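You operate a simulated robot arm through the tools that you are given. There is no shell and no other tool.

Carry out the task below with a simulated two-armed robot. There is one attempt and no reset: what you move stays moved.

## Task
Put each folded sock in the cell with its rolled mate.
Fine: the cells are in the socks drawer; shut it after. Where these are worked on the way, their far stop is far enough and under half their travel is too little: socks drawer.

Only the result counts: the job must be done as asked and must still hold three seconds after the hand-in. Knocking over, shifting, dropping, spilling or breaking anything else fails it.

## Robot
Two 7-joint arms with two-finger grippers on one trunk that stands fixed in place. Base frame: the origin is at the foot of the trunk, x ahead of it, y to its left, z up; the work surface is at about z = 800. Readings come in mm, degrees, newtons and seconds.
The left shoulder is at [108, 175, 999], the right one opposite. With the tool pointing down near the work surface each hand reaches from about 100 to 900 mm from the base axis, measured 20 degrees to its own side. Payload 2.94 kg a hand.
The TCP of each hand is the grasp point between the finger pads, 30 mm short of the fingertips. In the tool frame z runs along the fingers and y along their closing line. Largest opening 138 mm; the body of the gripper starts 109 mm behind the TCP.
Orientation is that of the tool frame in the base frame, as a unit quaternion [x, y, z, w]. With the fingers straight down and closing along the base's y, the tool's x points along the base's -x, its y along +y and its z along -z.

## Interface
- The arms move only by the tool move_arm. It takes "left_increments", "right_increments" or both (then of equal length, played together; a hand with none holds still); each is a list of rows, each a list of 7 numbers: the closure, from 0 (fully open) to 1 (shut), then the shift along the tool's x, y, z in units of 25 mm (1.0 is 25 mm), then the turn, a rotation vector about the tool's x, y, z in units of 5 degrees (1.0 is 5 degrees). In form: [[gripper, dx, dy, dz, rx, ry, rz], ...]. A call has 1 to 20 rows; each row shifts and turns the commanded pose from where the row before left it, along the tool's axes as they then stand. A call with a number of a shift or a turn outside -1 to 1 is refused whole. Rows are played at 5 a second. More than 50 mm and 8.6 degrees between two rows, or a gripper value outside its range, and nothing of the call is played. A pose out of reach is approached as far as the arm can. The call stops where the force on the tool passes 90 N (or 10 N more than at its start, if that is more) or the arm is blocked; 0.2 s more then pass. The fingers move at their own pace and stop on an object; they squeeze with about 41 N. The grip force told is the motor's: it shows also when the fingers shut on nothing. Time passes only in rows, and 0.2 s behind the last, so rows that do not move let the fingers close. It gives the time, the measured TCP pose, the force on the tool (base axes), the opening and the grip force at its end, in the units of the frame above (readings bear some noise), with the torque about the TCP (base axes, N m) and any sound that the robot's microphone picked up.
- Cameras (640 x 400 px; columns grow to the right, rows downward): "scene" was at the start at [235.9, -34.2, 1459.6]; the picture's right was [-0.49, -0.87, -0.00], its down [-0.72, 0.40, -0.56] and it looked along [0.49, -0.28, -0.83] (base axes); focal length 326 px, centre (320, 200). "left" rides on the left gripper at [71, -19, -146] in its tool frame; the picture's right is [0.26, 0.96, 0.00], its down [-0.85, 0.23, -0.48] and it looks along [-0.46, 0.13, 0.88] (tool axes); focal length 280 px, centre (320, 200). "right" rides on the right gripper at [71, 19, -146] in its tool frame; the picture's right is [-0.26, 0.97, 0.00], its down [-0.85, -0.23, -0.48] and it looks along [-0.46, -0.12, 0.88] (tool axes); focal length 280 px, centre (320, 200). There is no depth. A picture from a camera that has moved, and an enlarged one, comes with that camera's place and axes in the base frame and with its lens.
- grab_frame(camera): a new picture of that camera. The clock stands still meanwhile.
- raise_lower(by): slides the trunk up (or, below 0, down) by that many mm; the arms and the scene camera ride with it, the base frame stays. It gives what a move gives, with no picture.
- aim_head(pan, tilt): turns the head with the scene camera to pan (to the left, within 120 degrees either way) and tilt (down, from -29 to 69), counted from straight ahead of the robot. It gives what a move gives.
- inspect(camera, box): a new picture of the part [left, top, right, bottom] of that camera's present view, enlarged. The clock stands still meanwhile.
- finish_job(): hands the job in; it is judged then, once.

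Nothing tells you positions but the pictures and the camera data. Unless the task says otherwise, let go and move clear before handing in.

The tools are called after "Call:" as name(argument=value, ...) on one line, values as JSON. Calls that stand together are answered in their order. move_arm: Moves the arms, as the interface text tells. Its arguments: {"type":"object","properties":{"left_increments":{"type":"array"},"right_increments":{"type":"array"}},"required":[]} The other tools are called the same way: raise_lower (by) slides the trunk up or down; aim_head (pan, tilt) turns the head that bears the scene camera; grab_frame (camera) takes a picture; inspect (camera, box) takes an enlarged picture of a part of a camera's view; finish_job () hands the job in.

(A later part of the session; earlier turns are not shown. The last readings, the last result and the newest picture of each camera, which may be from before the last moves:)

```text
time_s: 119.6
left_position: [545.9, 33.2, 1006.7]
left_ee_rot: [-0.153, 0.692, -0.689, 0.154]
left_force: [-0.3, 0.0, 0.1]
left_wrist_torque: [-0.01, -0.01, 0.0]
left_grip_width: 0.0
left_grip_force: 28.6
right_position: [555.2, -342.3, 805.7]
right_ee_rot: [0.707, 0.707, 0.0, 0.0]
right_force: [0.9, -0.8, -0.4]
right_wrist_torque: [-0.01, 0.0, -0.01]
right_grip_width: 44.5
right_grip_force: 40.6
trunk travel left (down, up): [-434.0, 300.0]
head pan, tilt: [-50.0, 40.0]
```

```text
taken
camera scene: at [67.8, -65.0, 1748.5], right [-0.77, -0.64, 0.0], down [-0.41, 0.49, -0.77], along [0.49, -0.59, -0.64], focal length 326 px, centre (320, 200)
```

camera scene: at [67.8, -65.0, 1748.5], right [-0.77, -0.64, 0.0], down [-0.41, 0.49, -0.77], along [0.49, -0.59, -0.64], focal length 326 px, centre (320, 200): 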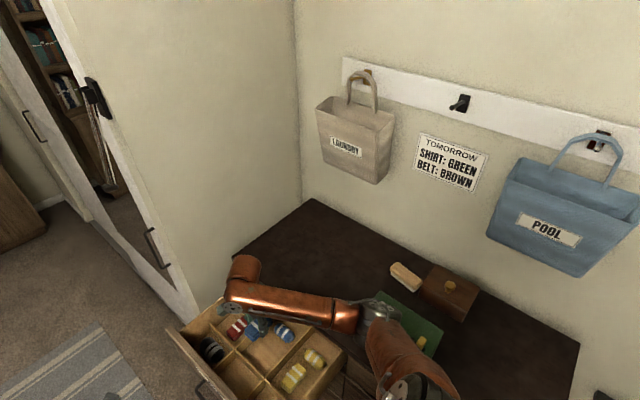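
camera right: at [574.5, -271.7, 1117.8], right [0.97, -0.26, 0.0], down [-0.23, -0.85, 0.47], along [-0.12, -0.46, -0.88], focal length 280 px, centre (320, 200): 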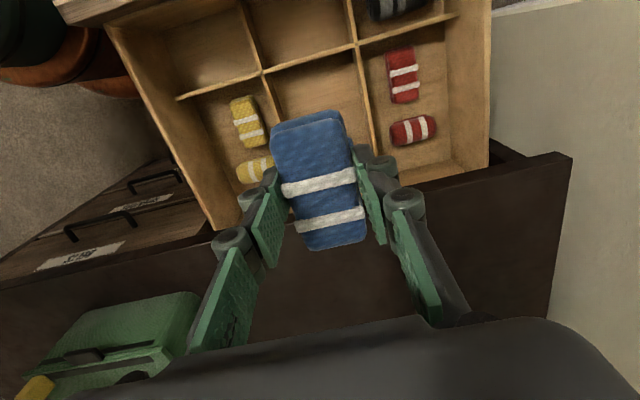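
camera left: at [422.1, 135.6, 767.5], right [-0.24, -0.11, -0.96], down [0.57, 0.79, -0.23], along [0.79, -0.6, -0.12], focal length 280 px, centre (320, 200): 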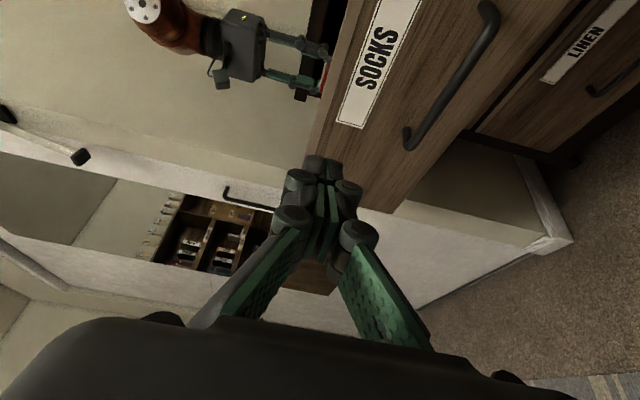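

Now the elbow is forward of the bag, at y ≈ −460, z ≈ 1020. I'll continue down.

Call:
move_arm(right_increments=[[1, 0, 0, 1, 0, 0, 0], [1, 0, 0, 1, 0, 0, 0], [1, 0, 0, 0, 0, 0, 0]])

Call:
grab_frame(camera="scene")

Call:
grab_frame(camera="right")

```text
time_s: 120.4
left_position: [547.2, 32.1, 1006.6]
left_ee_rot: [-0.152, 0.692, -0.689, 0.153]
left_force: [0.3, 0.5, -0.9]
left_wrist_torque: [-0.02, -0.04, -0.01]
left_grip_width: 0.0
left_grip_force: 28.0
right_position: [557.2, -343.1, 758.1]
right_ee_rot: [0.706, 0.708, 0.001, 0.001]
right_force: [0.8, -0.3, 0.1]
right_wrist_torque: [0.01, 0.02, 0.0]
right_grip_width: 44.5
right_grip_force: 40.6
trunk travel left (down, up): [-434.0, 300.0]
head pan, tilt: [-50.0, 40.0]
```

```text
taken
camera scene: at [67.9, -65.0, 1748.4], right [-0.77, -0.64, 0.0], down [-0.41, 0.49, -0.77], along [0.49, -0.59, -0.64], focal length 326 px, centre (320, 200)
```

scene: 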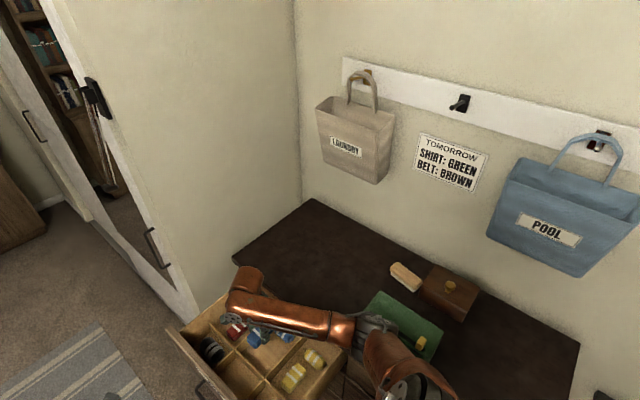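

```text
taken
camera right: at [576.3, -271.5, 902.4], right [0.97, -0.26, 0.0], down [-0.23, -0.85, 0.47], along [-0.12, -0.46, -0.88], focal length 280 px, centre (320, 200)
```

right: 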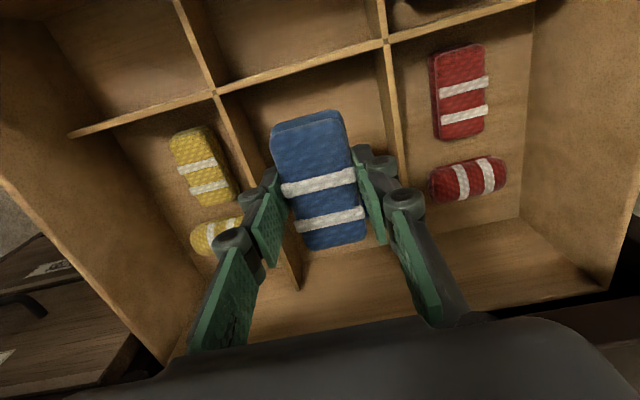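

No contact, and the sock is centred in the blue cell. I'll continue.

Call:
move_arm(right_increments=[[1, 0, 0, 1, 0, 0, 0], [1, 0, 0, 0.8, 0, 0, 0], [1, 0, 0, 0, 0, 0, 0]])

Call:
grab_frame(camera="scene")

Call:
grab_frame(camera="right")

```text
time_s: 121.2
left_position: [546.2, 32.2, 1006.7]
left_ee_rot: [-0.153, 0.691, -0.69, 0.153]
left_force: [-0.3, -1.1, -0.4]
left_wrist_torque: [-0.01, 0.01, 0.0]
left_grip_width: 0.0
left_grip_force: 28.1
right_position: [555.6, -343.6, 712.2]
right_ee_rot: [0.706, 0.709, 0.0, 0.001]
right_force: [0.4, -0.2, -0.1]
right_wrist_torque: [0.0, -0.04, 0.01]
right_grip_width: 44.5
right_grip_force: 40.4
trunk travel left (down, up): [-434.0, 300.0]
head pan, tilt: [-50.0, 40.0]
```

```text
taken
camera scene: at [67.9, -65.1, 1748.4], right [-0.77, -0.64, 0.0], down [-0.41, 0.49, -0.77], along [0.49, -0.59, -0.64], focal length 326 px, centre (320, 200)
```

scene: 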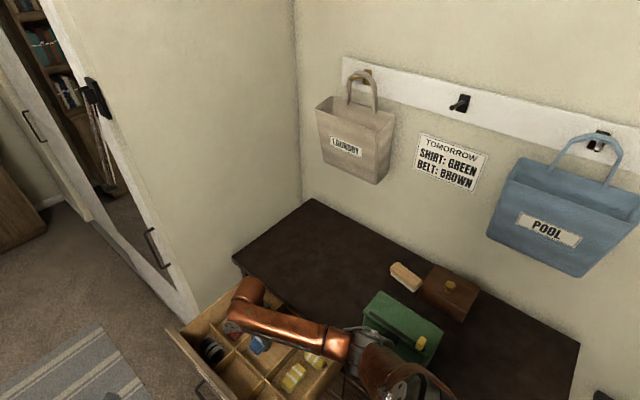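

```text
taken
camera right: at [575.8, -271.6, 857.1], right [0.97, -0.26, 0.0], down [-0.23, -0.85, 0.47], along [-0.12, -0.46, -0.88], focal length 280 px, centre (320, 200)
```

right: 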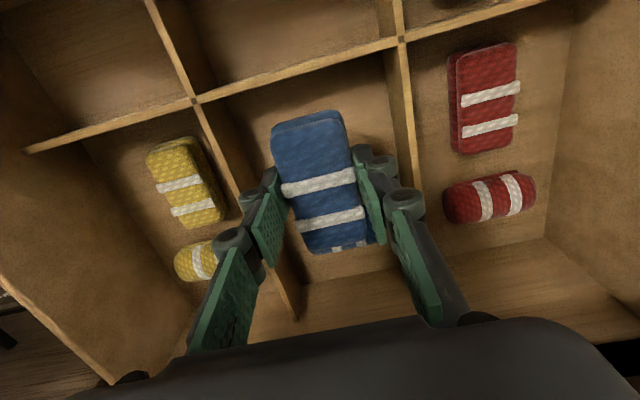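

The elbow is now clear in front of the bag. I'll carry on lowering.

Call:
move_arm(right_increments=[[1, 0, 0, 0.8, 0, 0, 0], [1, 0, 0, 0.8, 0, 0, 0], [1, 0, 0, 0.6, 0, 0, 0], [1, 0, 0, 0, 0, 0, 0]])

Call:
grab_frame(camera="scene")

Call:
grab_frame(camera="right")

```text
time_s: 122.2
left_position: [546.1, 32.8, 1006.9]
left_ee_rot: [-0.153, 0.691, -0.689, 0.153]
left_force: [0.4, 0.4, 0.6]
left_wrist_torque: [0.0, -0.01, 0.01]
left_grip_width: 0.0
left_grip_force: 28.7
right_position: [556.0, -342.8, 656.1]
right_ee_rot: [0.707, 0.707, 0.001, 0.001]
right_force: [-0.4, 0.5, 0.0]
right_wrist_torque: [0.03, 0.0, -0.01]
right_grip_width: 44.9
right_grip_force: 40.9
trunk travel left (down, up): [-434.0, 300.0]
head pan, tilt: [-50.0, 40.0]
```

```text
taken
camera scene: at [67.9, -65.1, 1748.4], right [-0.77, -0.64, 0.0], down [-0.41, 0.49, -0.77], along [0.49, -0.59, -0.64], focal length 326 px, centre (320, 200)
```

scene: 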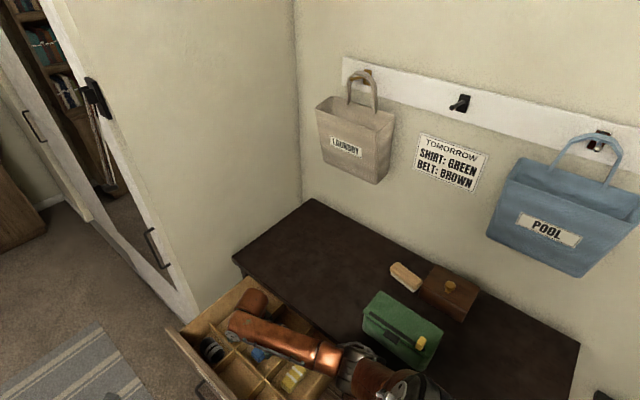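

```text
taken
camera right: at [575.8, -271.9, 802.5], right [0.97, -0.26, 0.0], down [-0.23, -0.85, 0.48], along [-0.12, -0.46, -0.88], focal length 280 px, centre (320, 200)
```

right: 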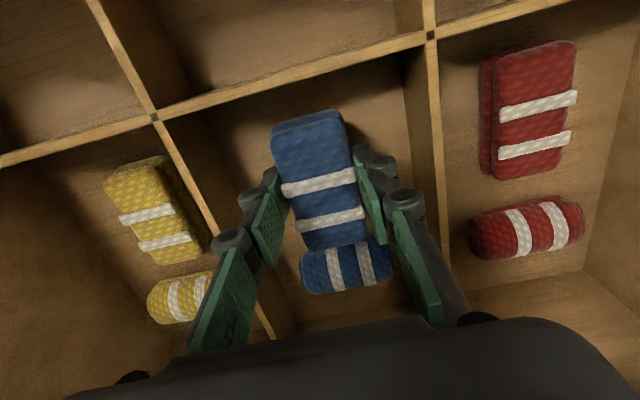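

The elbow is well clear and the sock sits centred in front of its roll. I'll lower gently to the floor.

Call:
move_arm(right_increments=[[1, 0.12, 0, 0.5, 0, 0, 0], [1, 0, 0, 0.45, 0, 0, 0], [1, 0, 0, 0.12, 0, 0, 0], [1, 0, 0, 0, 0, 0, 0]])

Call:
move_arm(right_increments=[[1, 0, 0, 0.1, 0, 0, 0], [1, 0, 0, 0, 0, 0, 0]])

Call:
inspect(camera="right", box=[180, 80, 480, 330])

```text
time_s: 123.2
left_position: [546.1, 32.1, 1006.0]
left_ee_rot: [-0.153, 0.692, -0.689, 0.154]
left_force: [0.2, 0.3, 0.0]
left_wrist_torque: [0.0, 0.0, -0.01]
left_grip_width: 0.0
left_grip_force: 28.3
right_position: [557.6, -340.1, 629.6]
right_ee_rot: [0.706, 0.708, 0.001, 0.0]
right_force: [0.0, -0.3, 0.4]
right_wrist_torque: [0.01, -0.02, 0.01]
right_grip_width: 44.4
right_grip_force: 40.8
trunk travel left (down, up): [-434.0, 300.0]
head pan, tilt: [-50.0, 40.0]
```

```text
time_s: 123.8
left_position: [545.8, 31.6, 1005.9]
left_ee_rot: [-0.153, 0.691, -0.689, 0.154]
left_force: [-0.3, 0.3, 0.7]
left_wrist_torque: [0.0, 0.0, 0.0]
left_grip_width: 0.0
left_grip_force: 28.6
right_position: [555.5, -340.7, 627.6]
right_ee_rot: [0.706, 0.709, 0.001, 0.001]
right_force: [0.2, 1.0, -1.0]
right_wrist_torque: [-0.01, 0.02, -0.02]
right_grip_width: 44.6
right_grip_force: 41.3
trunk travel left (down, up): [-434.0, 300.0]
head pan, tilt: [-50.0, 40.0]
```

```text
1.60 times, centred on (330, 205) of right
camera zoom: at [576.5, -268.5, 773.9], right [0.97, -0.26, 0.0], down [-0.23, -0.85, 0.48], along [-0.12, -0.46, -0.88], focal length 449 px, centre (304, 192)
```

zoom: 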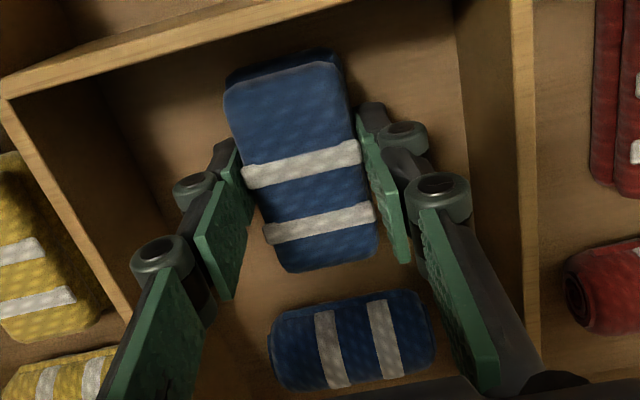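

Call:
move_arm(right_increments=[[1, 0, 0, 0.1, 0, 0, 0], [1, 0, 0, 0, 0, 0, 0]])

Call:
move_arm(right_increments=[[1, 0, 0, 0.08, 0, 0, 0], [1, 0, 0, 0, 0, 0, 0]])

```text
time_s: 124.4
left_position: [546.7, 32.6, 1007.2]
left_ee_rot: [-0.152, 0.692, -0.689, 0.153]
left_force: [0.3, 0.2, -0.4]
left_wrist_torque: [0.03, 0.04, 0.0]
left_grip_width: 0.0
left_grip_force: 28.4
right_position: [557.4, -339.9, 626.5]
right_ee_rot: [0.706, 0.708, 0.0, 0.001]
right_force: [-0.5, -0.3, 1.2]
right_wrist_torque: [0.07, 0.03, 0.02]
right_grip_width: 44.8
right_grip_force: 40.9
trunk travel left (down, up): [-434.0, 300.0]
head pan, tilt: [-50.0, 40.0]
```

```text
time_s: 125.0
left_position: [545.5, 34.0, 1006.6]
left_ee_rot: [-0.152, 0.691, -0.69, 0.154]
left_force: [0.1, -0.1, 0.2]
left_wrist_torque: [-0.02, 0.0, 0.04]
left_grip_width: 0.0
left_grip_force: 28.6
right_position: [557.3, -341.0, 626.0]
right_ee_rot: [0.706, 0.709, 0.002, 0.002]
right_force: [-2.1, -1.2, 17.8]
right_wrist_torque: [0.33, 0.3, 0.06]
right_grip_width: 44.7
right_grip_force: 40.6
trunk travel left (down, up): [-434.0, 300.0]
head pan, tilt: [-50.0, 40.0]
```

The sock has touched the floor at 18 N. I'll open partway.

Call:
move_arm(right_increments=[[0.85, 0, 0, -0.06, 0, 0, 0], [0.7, 0, 0, 0, 0, 0, 0], [0.56, 0, 0, 0, 0, 0, 0], [0.56, 0, 0, 0, 0, 0, 0], [0.56, 0, 0, 0, 0, 0, 0], [0.56, 0, 0, 0, 0, 0, 0]])

Call:
inspect(camera="right", box=[180, 80, 480, 330])

```text
time_s: 126.4
left_position: [545.6, 32.0, 1006.2]
left_ee_rot: [-0.154, 0.692, -0.689, 0.153]
left_force: [0.5, 0.3, -0.3]
left_wrist_torque: [0.01, 0.03, 0.01]
left_grip_width: 0.1
left_grip_force: 28.4
right_position: [555.5, -340.8, 623.9]
right_ee_rot: [0.707, 0.708, 0.0, 0.001]
right_force: [0.3, 0.2, -0.6]
right_wrist_torque: [0.02, 0.0, 0.0]
right_grip_width: 60.9
right_grip_force: 0.1
trunk travel left (down, up): [-434.0, 300.0]
head pan, tilt: [-50.0, 40.0]
```

```text
1.60 times, centred on (330, 205) of right
camera zoom: at [575.8, -268.2, 770.1], right [0.97, -0.26, 0.0], down [-0.23, -0.85, 0.47], along [-0.12, -0.46, -0.88], focal length 449 px, centre (304, 192)
```

zoom: 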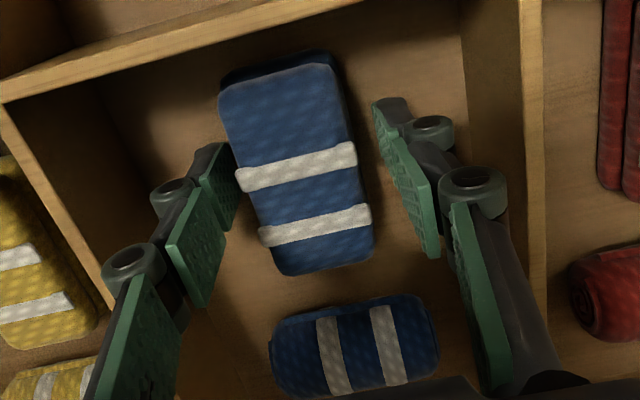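

Blue is released beside its roll. I'll lift straight out.

Call:
move_arm(right_increments=[[0.56, 0, 0, -0.5, 0, 0, 0], [0.56, 0, 0, -1, 0, 0, 0], [0.56, 0, 0, -1, 0, 0, 0], [0.56, 0, 0, -1, 0, 0, 0], [0.56, 0, 0, -1, 0, 0, 0], [0.56, 0, 0, -1, 0, 0, 0], [0.56, 0, 0, -1, 0, 0, 0], [0.56, 0, 0, -1, 0, 0, 0], [0.56, 0, 0, -1, 0, 0, 0], [0.56, 0, 0, -1, 0, 0, 0], [0.56, 0, 0, -1, 0, 0, 0], [0.56, 0, 0, -1, 0, 0, 0], [0.56, 0, 0, 0, 0, 0, 0]])

Call:
grab_frame(camera="right")

Call:
grab_frame(camera="scene")

```text
time_s: 129.2
left_position: [546.4, 32.5, 1006.1]
left_ee_rot: [-0.152, 0.692, -0.689, 0.153]
left_force: [-0.4, -0.9, -0.6]
left_wrist_torque: [-0.01, 0.01, 0.02]
left_grip_width: 0.3
left_grip_force: 28.1
right_position: [556.0, -340.6, 911.9]
right_ee_rot: [0.706, 0.708, 0.001, 0.001]
right_force: [-1.1, -0.5, 0.4]
right_wrist_torque: [0.0, -0.01, -0.02]
right_grip_width: 60.7
right_grip_force: 0.0
trunk travel left (down, up): [-434.0, 300.0]
head pan, tilt: [-50.0, 40.0]
```

```text
taken
camera right: at [575.1, -268.0, 1058.2], right [0.97, -0.26, 0.0], down [-0.23, -0.85, 0.47], along [-0.12, -0.46, -0.88], focal length 280 px, centre (320, 200)
```

right: 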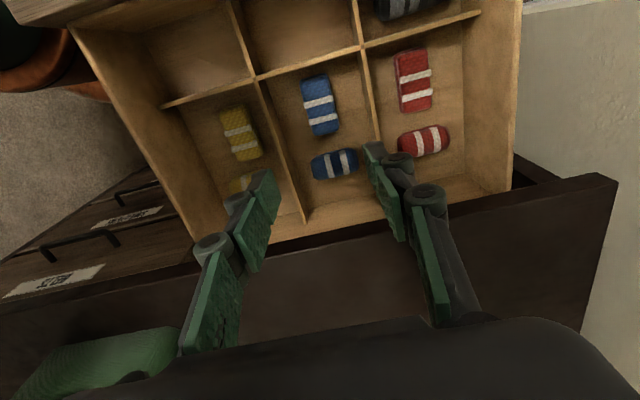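

```text
taken
camera scene: at [68.1, -65.2, 1748.4], right [-0.77, -0.64, 0.0], down [-0.41, 0.49, -0.77], along [0.49, -0.59, -0.64], focal length 326 px, centre (320, 200)
```

scene: 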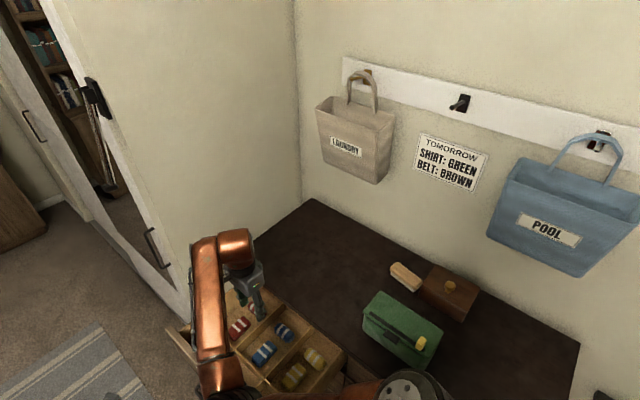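

All three socks are in with their mates, though the right elbow has swung to the inboard side. I'll look at the posture before moving the right arm out of the way.

Call:
aim_head(pan=-25, tilt=60)

Call:
grab_frame(camera="scene")

Call:
grab_frame(camera="left")

```text
time_s: 130.1
left_position: [547.0, 33.1, 1006.8]
left_ee_rot: [-0.152, 0.692, -0.689, 0.154]
left_force: [0.9, 1.0, -0.6]
left_wrist_torque: [-0.01, 0.02, -0.01]
left_grip_width: 0.0
left_grip_force: 28.6
right_position: [556.0, -339.8, 912.6]
right_ee_rot: [0.706, 0.708, 0.001, 0.001]
right_force: [1.1, 0.0, 0.8]
right_wrist_torque: [-0.03, 0.03, 0.01]
right_grip_width: 60.5
right_grip_force: 0.0
trunk travel left (down, up): [-434.0, 300.0]
head pan, tilt: [-25.0, 60.0]
```

```text
taken
camera scene: at [73.8, -28.0, 1721.7], right [-0.42, -0.91, 0.0], down [-0.78, 0.37, -0.5], along [0.45, -0.21, -0.87], focal length 326 px, centre (320, 200)
```

scene: 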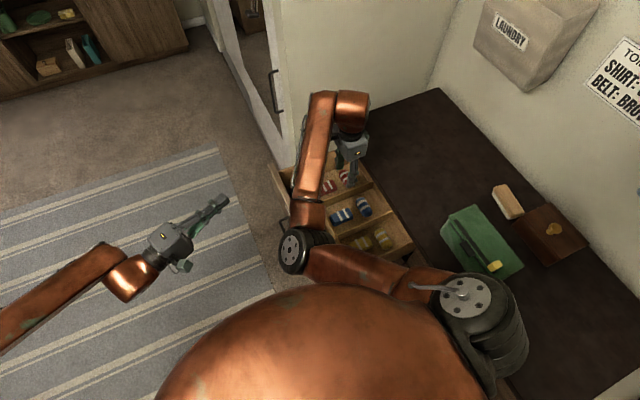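

```text
taken
camera left: at [421.4, 134.0, 1027.2], right [-0.24, -0.11, -0.97], down [0.57, 0.79, -0.23], along [0.79, -0.6, -0.13], focal length 280 px, centre (320, 200)
```

left: 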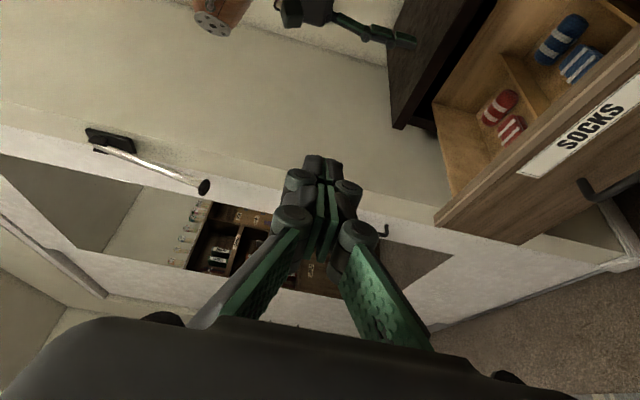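

The right elbow is now inboard, which suits pushing the drawer shut with the right hand tilted toward the dresser. I'll first retract the left hand to free that space.

Call:
move_arm(left_increments=[[1, 0, 0, -0.9, 0, 0, 0], [1, 0, 0, -0.9, 0, 0, 0], [1, 0, 0, -0.9, 0, 0, 0], [1, 0, 0, -0.9, 0, 0, 0], [1, 0, 0, -0.9, 0, 0, 0], [1, 0, 0, -0.9, 0, 0, 0], [1, 0, 0, -0.9, 0, 0, 0], [1, 0, 0, -0.9, 0, 0, 0], [1, 0, 0, -0.9, 0, 0, 0], [1, 0, 0, -0.9, 0, 0, 0]])

Call:
grab_frame(camera="scene")

```text
time_s: 132.3
left_position: [452.1, 235.9, 1008.9]
left_ee_rot: [-0.152, 0.691, -0.689, 0.154]
left_force: [-0.9, -1.1, -0.8]
left_wrist_torque: [-0.03, 0.01, 0.02]
left_grip_width: 0.0
left_grip_force: 28.9
right_position: [555.9, -339.5, 912.4]
right_ee_rot: [0.706, 0.708, 0.001, 0.001]
right_force: [0.2, -1.1, -0.2]
right_wrist_torque: [0.0, 0.0, 0.01]
right_grip_width: 60.7
right_grip_force: 0.1
trunk travel left (down, up): [-434.0, 300.0]
head pan, tilt: [-25.0, 60.0]
```

```text
taken
camera scene: at [73.1, -27.1, 1721.7], right [-0.42, -0.91, 0.0], down [-0.79, 0.37, -0.5], along [0.45, -0.21, -0.87], focal length 326 px, centre (320, 200)
```

scene: 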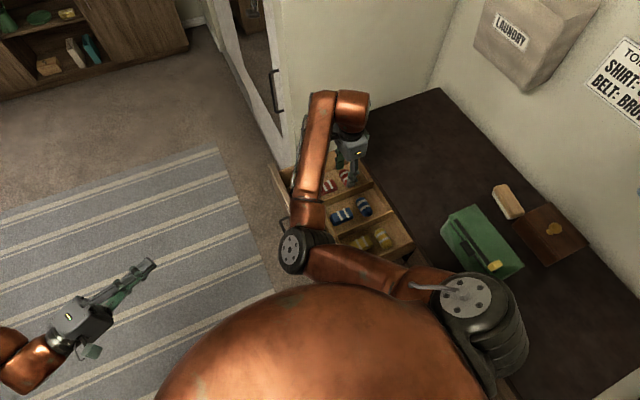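

The space is clear. I'll close the right fingers and move the hand out over the drawer front toward +y.

Call:
move_arm(right_increments=[[1, 0.5, 0, -0.4, 0, 0, 0], [1, 1, 0, -0.4, 0, 0, 0], [1, 1, 0, 0, 0, 0, 0], [1, 1, 0, 0, 0, 0, 0], [1, 1, 0, 0, 0, 0, 0], [1, 1, 0, 0, 0, 0, 0], [1, 1, 0, 0, 0, 0, 0], [1, 1, 0, 0, 0, 0, 0], [1, 1, 0, 0, 0, 0, 0], [1, 1, 0, 0, 0, 0, 0], [1, 1, 0, 0, 0, 0, 0], [1, 1, 0, 0, 0, 0, 0], [1, 0, 0, 0, 0, 0, 0]])

Call:
grab_frame(camera="scene")

```text
time_s: 135.1
left_position: [451.2, 235.6, 1007.3]
left_ee_rot: [-0.152, 0.692, -0.689, 0.153]
left_force: [0.1, -0.5, -0.9]
left_wrist_torque: [0.02, 0.01, -0.02]
left_grip_width: 0.0
left_grip_force: 28.2
right_position: [624.9, -97.7, 909.3]
right_ee_rot: [0.712, 0.702, 0.004, 0.015]
right_force: [0.2, -0.4, -0.4]
right_wrist_torque: [0.03, -0.01, 0.01]
right_grip_width: 0.1
right_grip_force: 28.0
right hand out of reach, approached as far as the arm can: row 3, 4, 5, 6, 7, 8, 9, 10, 12
trunk travel left (down, up): [-434.0, 300.0]
head pan, tilt: [-25.0, 60.0]
```

```text
taken
camera scene: at [73.7, -27.8, 1721.7], right [-0.42, -0.91, 0.0], down [-0.79, 0.37, -0.5], along [0.45, -0.21, -0.87], focal length 326 px, centre (320, 200)
```

scene: 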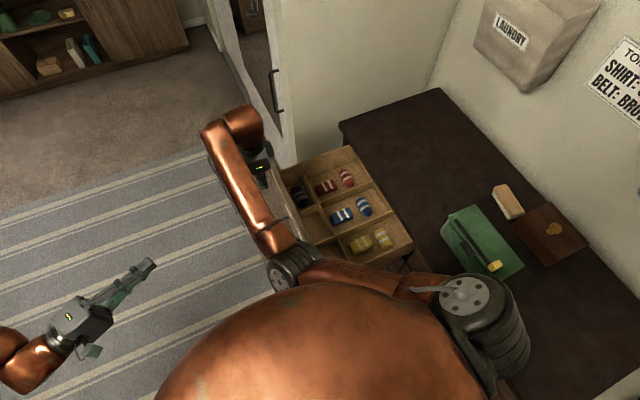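

The hand is now in front of the drawer. I'll try tilting the fingers toward the dresser face.

Call:
move_arm(right_increments=[[1, 0, 0, 0, 0, -1, 0], [1, 0, 0, 0, 0, -1, 0], [1, 0, 0, 0, 0, -1, 0], [1, 0, 0, 0, 0, -1, 0], [1, 0, 0, 0, 0, 0, 0]])

Call:
grab_frame(camera="scene")

```text
time_s: 136.3
left_position: [451.9, 235.2, 1007.2]
left_ee_rot: [-0.152, 0.691, -0.689, 0.153]
left_force: [0.7, -0.2, -0.4]
left_wrist_torque: [-0.01, 0.04, -0.01]
left_grip_width: 0.0
left_grip_force: 28.8
right_position: [624.8, -96.5, 911.2]
right_ee_rot: [0.702, 0.689, -0.12, 0.137]
right_force: [0.8, 0.4, -0.3]
right_wrist_torque: [0.0, 0.01, 0.01]
right_grip_width: 0.0
right_grip_force: 28.3
trunk travel left (down, up): [-434.0, 300.0]
head pan, tilt: [-25.0, 60.0]
```

```text
taken
camera scene: at [73.7, -27.5, 1721.7], right [-0.42, -0.91, 0.0], down [-0.79, 0.37, -0.5], along [0.45, -0.21, -0.87], focal length 326 px, centre (320, 200)
```

scene: 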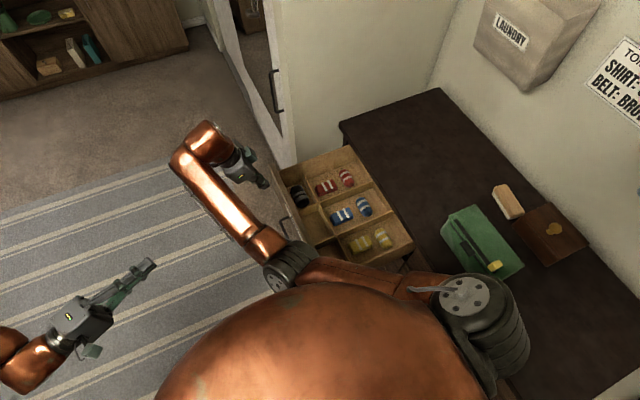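

The tilt works. I'll tilt further to about 50°, then ride down with the trunk.

Call:
move_arm(right_increments=[[1, 0, 0, 0, 0, -1, 0], [1, 0, 0, 0, 0, -1, 0], [1, 0, 0, 0, 0, -1, 0], [1, 0, 0, 0, 0, -1, 0], [1, 0, 0, 0, 0, -1, 0], [1, 0, 0, 0, 0, -1, 0], [1, 0, 0, 0, 0, 0, 0]])

Call:
raise_lower(by=-120)

Call:
grab_frame(camera="scene")

Call:
grab_frame(camera="right")

```text
time_s: 137.9
left_position: [450.8, 236.3, 1007.5]
left_ee_rot: [-0.152, 0.692, -0.689, 0.154]
left_force: [-0.4, 0.7, 0.2]
left_wrist_torque: [0.0, 0.0, -0.03]
left_grip_width: 0.1
left_grip_force: 28.4
right_position: [613.2, -83.3, 898.6]
right_ee_rot: [0.64, 0.641, -0.297, 0.301]
right_force: [-0.2, -0.5, -0.2]
right_wrist_torque: [0.01, 0.04, 0.0]
right_grip_width: 0.0
right_grip_force: 28.7
trunk travel left (down, up): [-434.0, 300.0]
head pan, tilt: [-25.0, 60.0]
```

```text
time_s: 139.4
left_position: [451.3, 236.9, 886.9]
left_ee_rot: [-0.152, 0.691, -0.69, 0.153]
left_force: [0.7, -0.7, 0.1]
left_wrist_torque: [-0.02, 0.05, 0.02]
left_grip_width: 0.0
left_grip_force: 28.7
right_position: [616.9, -86.3, 760.1]
right_ee_rot: [0.637, 0.642, -0.31, 0.292]
right_force: [-0.2, 0.6, 0.5]
right_wrist_torque: [0.01, 0.03, 0.03]
right_grip_width: 0.1
right_grip_force: 28.6
trunk travel left (down, up): [-314.0, 420.0]
head pan, tilt: [-25.0, 60.0]
```

```text
taken
camera scene: at [127.9, -27.2, 1601.2], right [-0.42, -0.91, 0.0], down [-0.79, 0.37, -0.5], along [0.45, -0.21, -0.87], focal length 326 px, centre (320, 200)
```

scene: 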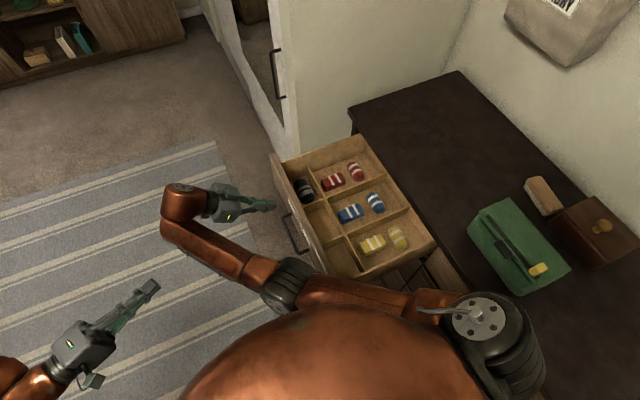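

```text
taken
camera right: at [638.2, 72.2, 799.3], right [0.97, -0.17, 0.18], down [-0.21, -0.18, 0.96], along [-0.13, -0.97, -0.2], focal length 280 px, centre (320, 200)
```

right: 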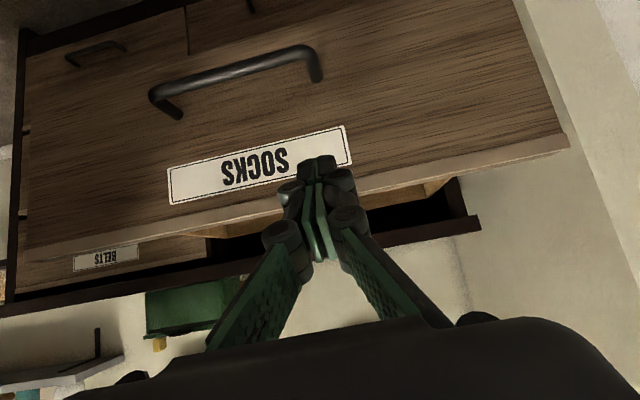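

The drawer view is clear: red with red, blue with blue, yellow with yellow. The right hand points at the drawer front, so I'll centre it at label height.

Call:
move_arm(right_increments=[[1, 0.35, -0.55, 0.28, 0, 0, 0], [1, 0.35, -0.55, 0.28, 0, 0, 0], [1, 0.35, -0.55, 0.28, 0, 0, 0], [1, 0.35, -0.55, 0.28, 0, 0, 0], [1, 0, 0, 0, 0, 0, 0]])

Call:
grab_frame(camera="right")

Call:
inspect(camera="scene", box=[250, 120, 450, 290])

```text
time_s: 140.8
left_position: [451.1, 237.5, 888.2]
left_ee_rot: [-0.153, 0.692, -0.689, 0.153]
left_force: [0.1, 0.2, 0.7]
left_wrist_torque: [-0.03, 0.03, -0.03]
left_grip_width: 0.1
left_grip_force: 28.8
right_position: [591.8, -125.6, 719.1]
right_ee_rot: [0.648, 0.62, -0.316, 0.31]
right_force: [-0.4, 0.6, 0.2]
right_wrist_torque: [0.03, -0.01, 0.0]
right_grip_width: 0.3
right_grip_force: 28.4
right hand out of reach, approached as far as the arm can: row 1, 2, 3, 4
trunk travel left (down, up): [-314.0, 420.0]
head pan, tilt: [-25.0, 60.0]
stopped in row 5 (right hand): the arm was blocked; the commanded pose is now the measured one
```

```text
taken
camera right: at [618.9, 34.1, 751.3], right [0.96, -0.19, 0.22], down [-0.24, -0.13, 0.96], along [-0.16, -0.97, -0.17], focal length 280 px, centre (320, 200)
```

right: 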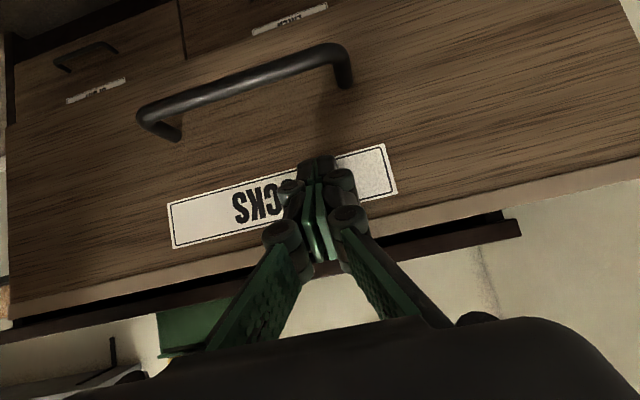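

```text
2.35 times, centred on (350, 205) of scene
camera zoom: at [128.8, -27.6, 1600.9], right [-0.42, -0.91, 0.0], down [-0.79, 0.37, -0.5], along [0.45, -0.21, -0.87], focal length 767 px, centre (249, 188)
```

zoom: 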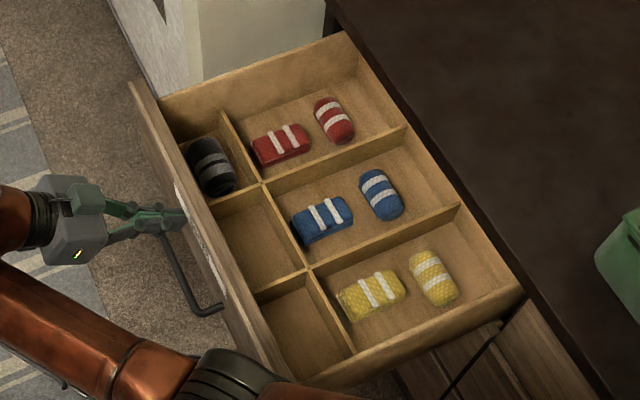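

The fingertips are against the front face, beside the label. I'll push along −y.

Call:
move_arm(right_increments=[[1, -0.365, 0, 0.476, 0, 0, 0], [1, -0.365, 0, 0.476, 0, 0, 0], [1, -0.365, 0, 0.476, 0, 0, 0], [1, -0.365, 0, 0.476, 0, 0, 0], [1, -0.365, 0, 0.476, 0, 0, 0], [1, 0, 0, 0, 0, 0, 0]])

Call:
grab_frame(camera="scene")

Call:
grab_frame(camera="right")

```text
time_s: 142.2
left_position: [452.3, 237.9, 888.0]
left_ee_rot: [-0.153, 0.691, -0.69, 0.153]
left_force: [1.0, -0.5, 0.5]
left_wrist_torque: [-0.01, 0.01, 0.04]
left_grip_width: 0.1
left_grip_force: 28.6
right_position: [588.4, -194.7, 718.5]
right_ee_rot: [0.646, 0.623, -0.315, 0.309]
right_force: [-0.5, 0.5, 0.5]
right_wrist_torque: [0.01, 0.01, -0.03]
right_grip_width: 0.1
right_grip_force: 28.4
trunk travel left (down, up): [-314.0, 420.0]
head pan, tilt: [-25.0, 60.0]
```

```text
taken
camera scene: at [128.6, -26.9, 1600.9], right [-0.42, -0.91, 0.0], down [-0.79, 0.37, -0.5], along [0.45, -0.21, -0.87], focal length 326 px, centre (320, 200)
```

scene: 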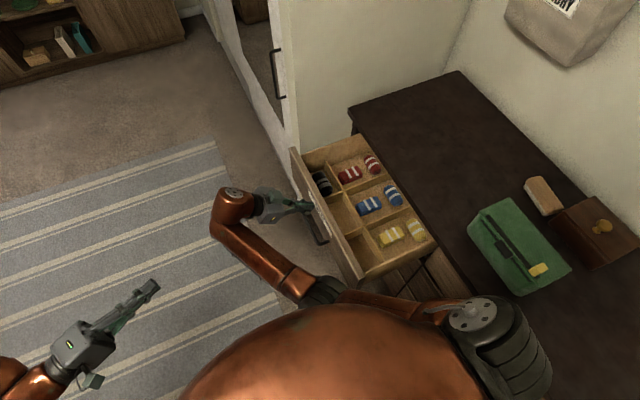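

```text
taken
camera right: at [613.5, -35.7, 751.2], right [0.96, -0.19, 0.21], down [-0.24, -0.13, 0.96], along [-0.16, -0.97, -0.18], focal length 280 px, centre (320, 200)
```

right: 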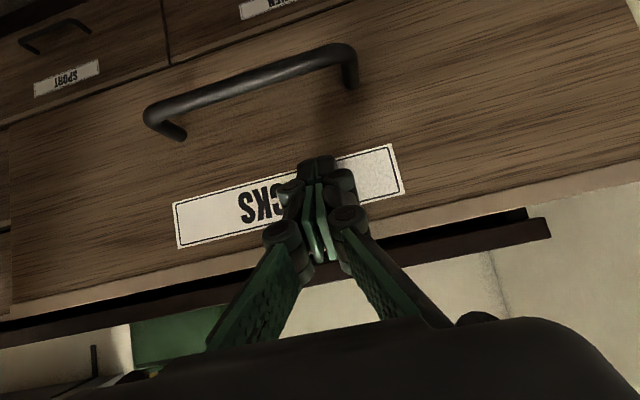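

The drawer is closing smoothly. I'll keep pushing.

Call:
move_arm(right_increments=[[1, -0.365, 0, 0.476, 0, 0, 0], [1, -0.365, 0, 0.476, 0, 0, 0], [1, -0.365, 0, 0.476, 0, 0, 0], [1, -0.365, 0, 0.476, 0, 0, 0], [1, -0.365, 0, 0.476, 0, 0, 0], [1, -0.365, 0, 0.476, 0, 0, 0], [1, -0.365, 0, 0.476, 0, 0, 0], [1, 0, 0, 0, 0, 0, 0]])

Call:
grab_frame(camera="scene")

Call:
grab_frame(camera="right")

```text
time_s: 144.0
left_position: [452.3, 237.9, 887.6]
left_ee_rot: [-0.153, 0.691, -0.69, 0.153]
left_force: [0.6, -0.4, 0.7]
left_wrist_torque: [-0.03, -0.04, 0.02]
left_grip_width: 0.0
left_grip_force: 28.2
right_position: [584.3, -300.2, 717.6]
right_ee_rot: [0.646, 0.623, -0.314, 0.309]
right_force: [-0.4, 0.1, -0.5]
right_wrist_torque: [0.02, -0.03, 0.02]
right_grip_width: 0.1
right_grip_force: 28.3
trunk travel left (down, up): [-314.0, 420.0]
head pan, tilt: [-25.0, 60.0]
```

```text
taken
camera scene: at [128.4, -27.3, 1600.9], right [-0.42, -0.91, 0.0], down [-0.79, 0.37, -0.5], along [0.45, -0.21, -0.87], focal length 326 px, centre (320, 200)
```

scene: 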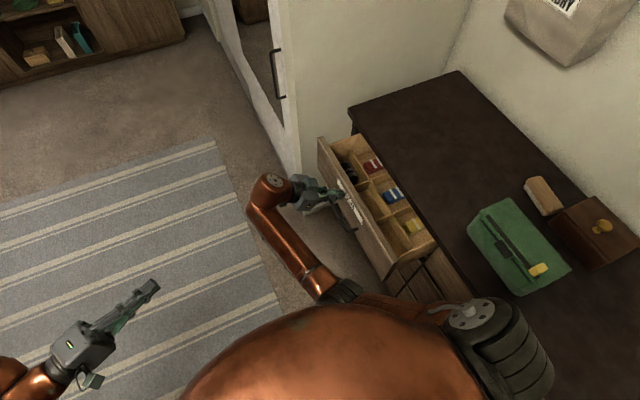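

```text
taken
camera right: at [610.4, -141.0, 751.1], right [0.96, -0.19, 0.21], down [-0.24, -0.13, 0.96], along [-0.16, -0.97, -0.18], focal length 280 px, centre (320, 200)
```

right: 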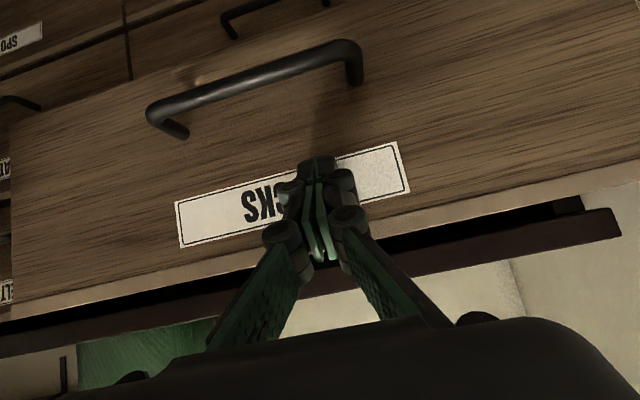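

I'll keep going toward fully shut.

Call:
move_arm(right_increments=[[1, -0.365, 0, 0.476, 0, 0, 0], [1, -0.365, 0, 0.476, 0, 0, 0], [1, -0.365, 0, 0.476, 0, 0, 0], [1, -0.365, 0, 0.476, 0, 0, 0], [1, -0.365, 0, 0.476, 0, 0, 0], [1, -0.365, 0, 0.476, 0, 0, 0], [1, -0.365, 0, 0.476, 0, 0, 0], [1, -0.365, 0, 0.476, 0, 0, 0], [1, 0, 0, 0, 0, 0, 0]])

Call:
grab_frame(camera="scene")

Call:
grab_frame(camera="right")

```text
time_s: 146.0
left_position: [450.5, 238.1, 887.2]
left_ee_rot: [-0.153, 0.691, -0.69, 0.153]
left_force: [-0.7, -1.0, -0.1]
left_wrist_torque: [-0.01, 0.03, 0.03]
left_grip_width: 0.0
left_grip_force: 28.3
right_position: [581.9, -419.0, 716.5]
right_ee_rot: [0.646, 0.623, -0.315, 0.309]
right_force: [-0.1, -0.2, 0.1]
right_wrist_torque: [0.01, 0.0, -0.02]
right_grip_width: 0.0
right_grip_force: 28.7
trunk travel left (down, up): [-314.0, 420.0]
head pan, tilt: [-25.0, 60.0]
```

```text
taken
camera scene: at [128.4, -27.3, 1600.9], right [-0.42, -0.91, 0.0], down [-0.79, 0.37, -0.5], along [0.45, -0.21, -0.87], focal length 326 px, centre (320, 200)
```

scene: 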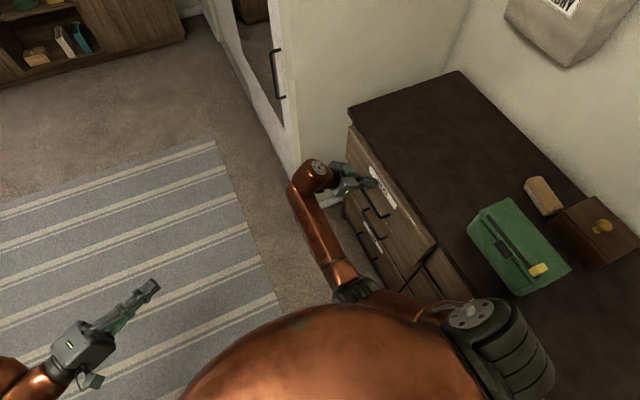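

```text
taken
camera right: at [606.3, -260.0, 749.5], right [0.96, -0.19, 0.21], down [-0.24, -0.13, 0.96], along [-0.16, -0.97, -0.18], focal length 280 px, centre (320, 200)
```

right: 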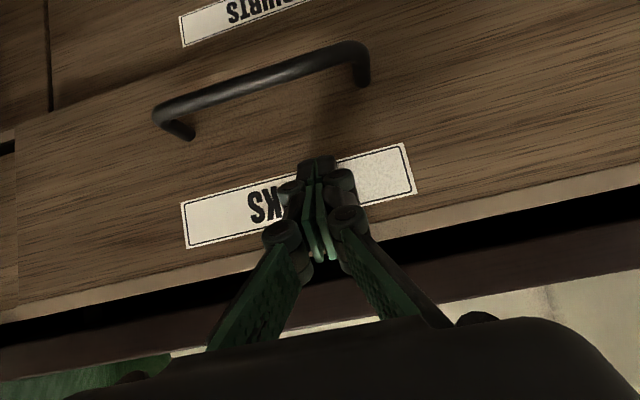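

About 50 mm remains. I'll finish with slower steps until it seats.

Call:
move_arm(right_increments=[[1, -0.244, 0, 0.317, 0, 0, 0], [1, -0.244, 0, 0.317, 0, 0, 0], [1, -0.244, 0, 0.317, 0, 0, 0], [1, -0.2, 0, 0.26, 0, 0, 0], [1, 0, 0, 0, 0, 0, 0]])

Call:
inspect(camera="scene", box=[310, 80, 480, 290])

Call:
grab_frame(camera="right")

```text
time_s: 147.2
left_position: [451.7, 237.3, 887.5]
left_ee_rot: [-0.152, 0.691, -0.69, 0.154]
left_force: [-0.1, -0.5, 0.1]
left_wrist_torque: [0.01, 0.01, 0.01]
left_grip_width: 0.0
left_grip_force: 28.9
right_position: [580.4, -456.8, 717.0]
right_ee_rot: [0.646, 0.624, -0.313, 0.309]
right_force: [0.0, 8.6, -2.2]
right_wrist_torque: [0.09, 0.04, 0.02]
right_grip_width: 0.1
right_grip_force: 28.4
trunk travel left (down, up): [-314.0, 420.0]
head pan, tilt: [-25.0, 60.0]
```

```text
1.90 times, centred on (395, 185) of scene
camera zoom: at [128.5, -26.8, 1600.9], right [-0.42, -0.91, 0.0], down [-0.79, 0.36, -0.5], along [0.45, -0.21, -0.87], focal length 621 px, centre (177, 229)
```

zoom: 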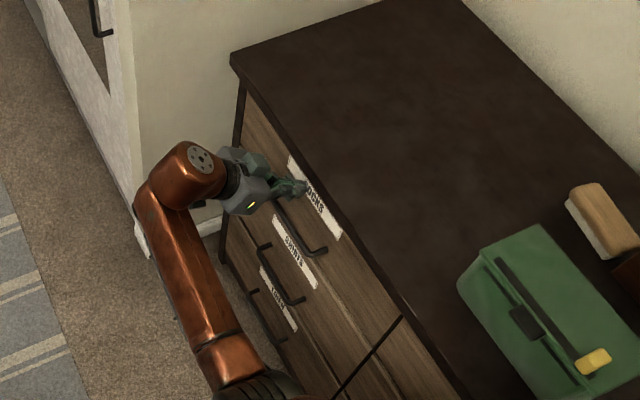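

```text
taken
camera right: at [605.0, -297.4, 750.2], right [0.96, -0.19, 0.21], down [-0.24, -0.14, 0.96], along [-0.15, -0.97, -0.18], focal length 280 px, centre (320, 200)
```

right: 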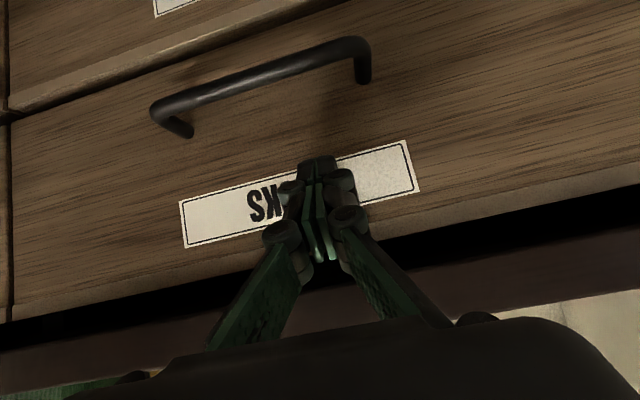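

Force is starting to rise. I'll push a few more mm to seat it.

Call:
move_arm(right_increments=[[1, -0.1, 0, 0.13, 0, 0, 0], [1, -0.1, 0, 0.13, 0, 0, 0], [1, 0, 0, 0, 0, 0, 0]])

Call:
move_arm(right_increments=[[1, -0.1, 0, 0.13, 0, 0, 0], [1, -0.1, 0, 0.13, 0, 0, 0], [1, 0, 0, 0, 0, 0, 0]])

Call:
grab_frame(camera="right")

```text
time_s: 148.0
left_position: [451.7, 242.2, 886.6]
left_ee_rot: [0.153, -0.689, 0.692, -0.151]
left_force: [0.0, -0.3, 0.1]
left_wrist_torque: [0.03, -0.02, -0.01]
left_grip_width: 0.0
left_grip_force: 28.0
right_position: [580.2, -457.2, 716.3]
right_ee_rot: [0.645, 0.626, -0.313, 0.308]
right_force: [-9.4, 53.6, -3.9]
right_wrist_torque: [0.45, 0.1, -0.17]
right_grip_width: 6.0
right_grip_force: 28.1
trunk travel left (down, up): [-314.0, 420.0]
head pan, tilt: [-25.0, 60.0]
```

```text
time_s: 148.8
left_position: [451.3, 246.4, 886.7]
left_ee_rot: [0.153, -0.688, 0.693, -0.151]
left_force: [0.4, -0.9, -0.4]
left_wrist_torque: [-0.02, 0.03, 0.02]
left_grip_width: 0.0
left_grip_force: 28.5
right_position: [579.6, -456.8, 716.1]
right_ee_rot: [0.645, 0.628, -0.311, 0.306]
right_force: [-13.0, 70.4, -10.0]
right_wrist_torque: [0.78, 0.55, -0.25]
right_grip_width: 6.0
right_grip_force: 28.9
trunk travel left (down, up): [-314.0, 420.0]
head pan, tilt: [-25.0, 60.0]
```

```text
taken
camera right: at [603.9, -298.1, 752.0], right [0.96, -0.19, 0.21], down [-0.24, -0.15, 0.96], along [-0.15, -0.97, -0.19], focal length 280 px, centre (320, 200)
```

right: 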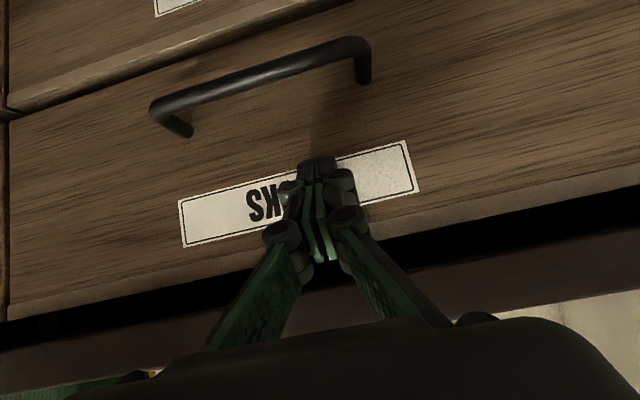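

The drawer is seated: 70 N at the fingertips with no further movement. I'll back away and check.

Call:
move_arm(right_increments=[[1, 0.2, 0, -0.26, 0, 0, 0], [1, 0.365, 0, -0.476, 0, 0, 0], [1, 0.365, 0, -0.476, 0, 0, 0], [1, 0.365, 0, -0.476, 0, 0, 0], [1, 0.365, 0, -0.476, 0, 0, 0], [1, 0.365, 0, -0.476, 0, 0, 0], [1, 0.365, 0, -0.476, 0, 0, 0], [1, 0.365, 0, -0.476, 0, 0, 0], [1, 0.365, 0, -0.476, 0, 0, 0], [1, 0.365, 0, -0.476, 0, 0, 0], [1, 0.365, 0, -0.476, 0, 0, 0], [1, 0, 0, 0, 0, 0, 0]])

Call:
grab_frame(camera="right")

Call:
grab_frame(camera="scene")

```text
time_s: 151.4
left_position: [451.0, 236.7, 886.6]
left_ee_rot: [-0.152, 0.692, -0.689, 0.153]
left_force: [-0.2, 0.4, 0.7]
left_wrist_torque: [0.05, -0.01, -0.01]
left_grip_width: 0.2
left_grip_force: 28.4
right_position: [585.7, -330.9, 720.9]
right_ee_rot: [0.646, 0.615, -0.322, 0.316]
right_force: [-0.2, -0.2, -0.3]
right_wrist_torque: [0.0, 0.0, 0.0]
right_grip_width: 0.0
right_grip_force: 27.8
trunk travel left (down, up): [-314.0, 420.0]
head pan, tilt: [-25.0, 60.0]
```

```text
taken
camera right: at [612.5, -172.1, 750.6], right [0.95, -0.2, 0.22], down [-0.25, -0.11, 0.96], along [-0.17, -0.97, -0.15], focal length 280 px, centre (320, 200)
```

right: 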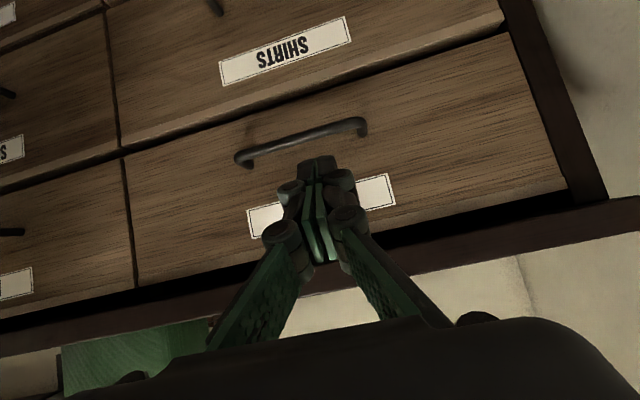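

```text
taken
camera scene: at [128.5, -26.7, 1600.9], right [-0.42, -0.91, 0.0], down [-0.79, 0.37, -0.5], along [0.45, -0.21, -0.87], focal length 326 px, centre (320, 200)
```

scene: 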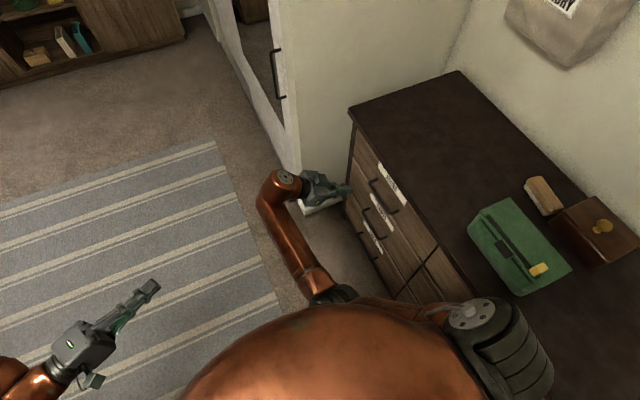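

The drawer is flush with its neighbours. I'll set the trunk and head back to the starting view, to check that nothing on the dresser has shifted.

Call:
raise_lower(by=-140)

Call:
aim_head(pan=-29.3, tilt=55.6)

Call:
inspect(camera="scene", box=[330, 70, 640, 390])

Call:
grab_frame(camera="scene")

```text
time_s: 153.0
left_position: [452.0, 238.2, 749.6]
left_ee_rot: [-0.153, 0.69, -0.69, 0.154]
left_force: [0.4, 0.0, -0.6]
left_wrist_torque: [0.05, 0.04, 0.02]
left_grip_width: 0.0
left_grip_force: 28.6
right_position: [588.2, -347.0, 588.7]
right_ee_rot: [0.645, 0.606, -0.33, 0.327]
right_force: [-0.4, 0.0, -0.1]
right_wrist_torque: [0.0, 0.01, 0.0]
right_grip_width: 0.4
right_grip_force: 28.7
trunk travel left (down, up): [-174.0, 560.0]
head pan, tilt: [-25.0, 60.0]
```

```text
time_s: 153.7
left_position: [451.9, 237.7, 746.7]
left_ee_rot: [-0.153, 0.692, -0.689, 0.154]
left_force: [-0.2, 0.3, 0.3]
left_wrist_torque: [-0.01, -0.03, 0.0]
left_grip_width: 0.1
left_grip_force: 28.6
right_position: [588.5, -347.5, 588.2]
right_ee_rot: [0.645, 0.606, -0.33, 0.327]
right_force: [0.1, -0.3, -0.5]
right_wrist_torque: [-0.02, 0.03, 0.01]
right_grip_width: 0.0
right_grip_force: 28.9
trunk travel left (down, up): [-174.0, 560.0]
head pan, tilt: [-29.3, 55.6]
```

```text
1.25 times, centred on (485, 230) of scene
camera zoom: at [236.8, -33.3, 1458.6], right [-0.49, -0.87, 0.0], down [-0.72, 0.4, -0.56], along [0.49, -0.28, -0.83], focal length 407 px, centre (114, 162)
```

zoom: 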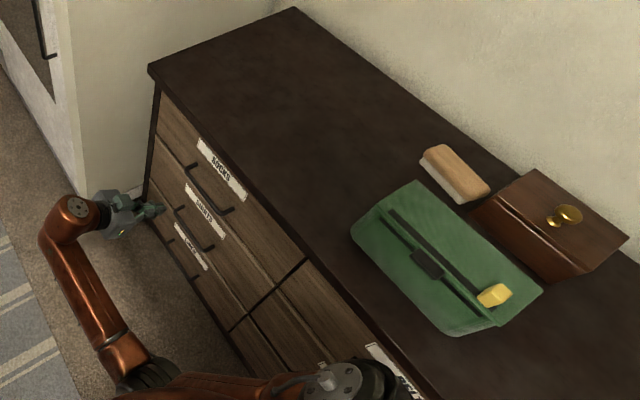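

```text
taken
camera scene: at [236.8, -33.3, 1458.6], right [-0.49, -0.87, 0.0], down [-0.72, 0.4, -0.56], along [0.49, -0.28, -0.83], focal length 326 px, centre (320, 200)
```

scene: 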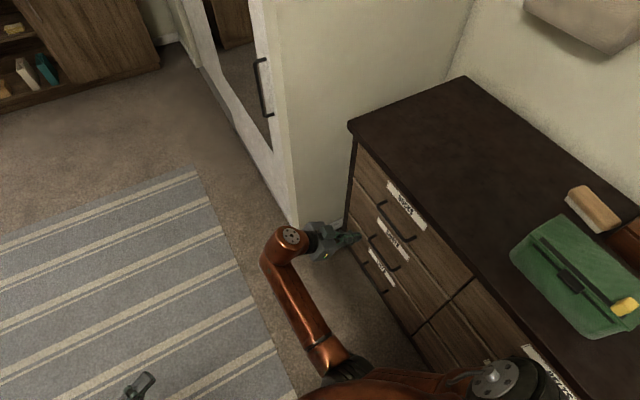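

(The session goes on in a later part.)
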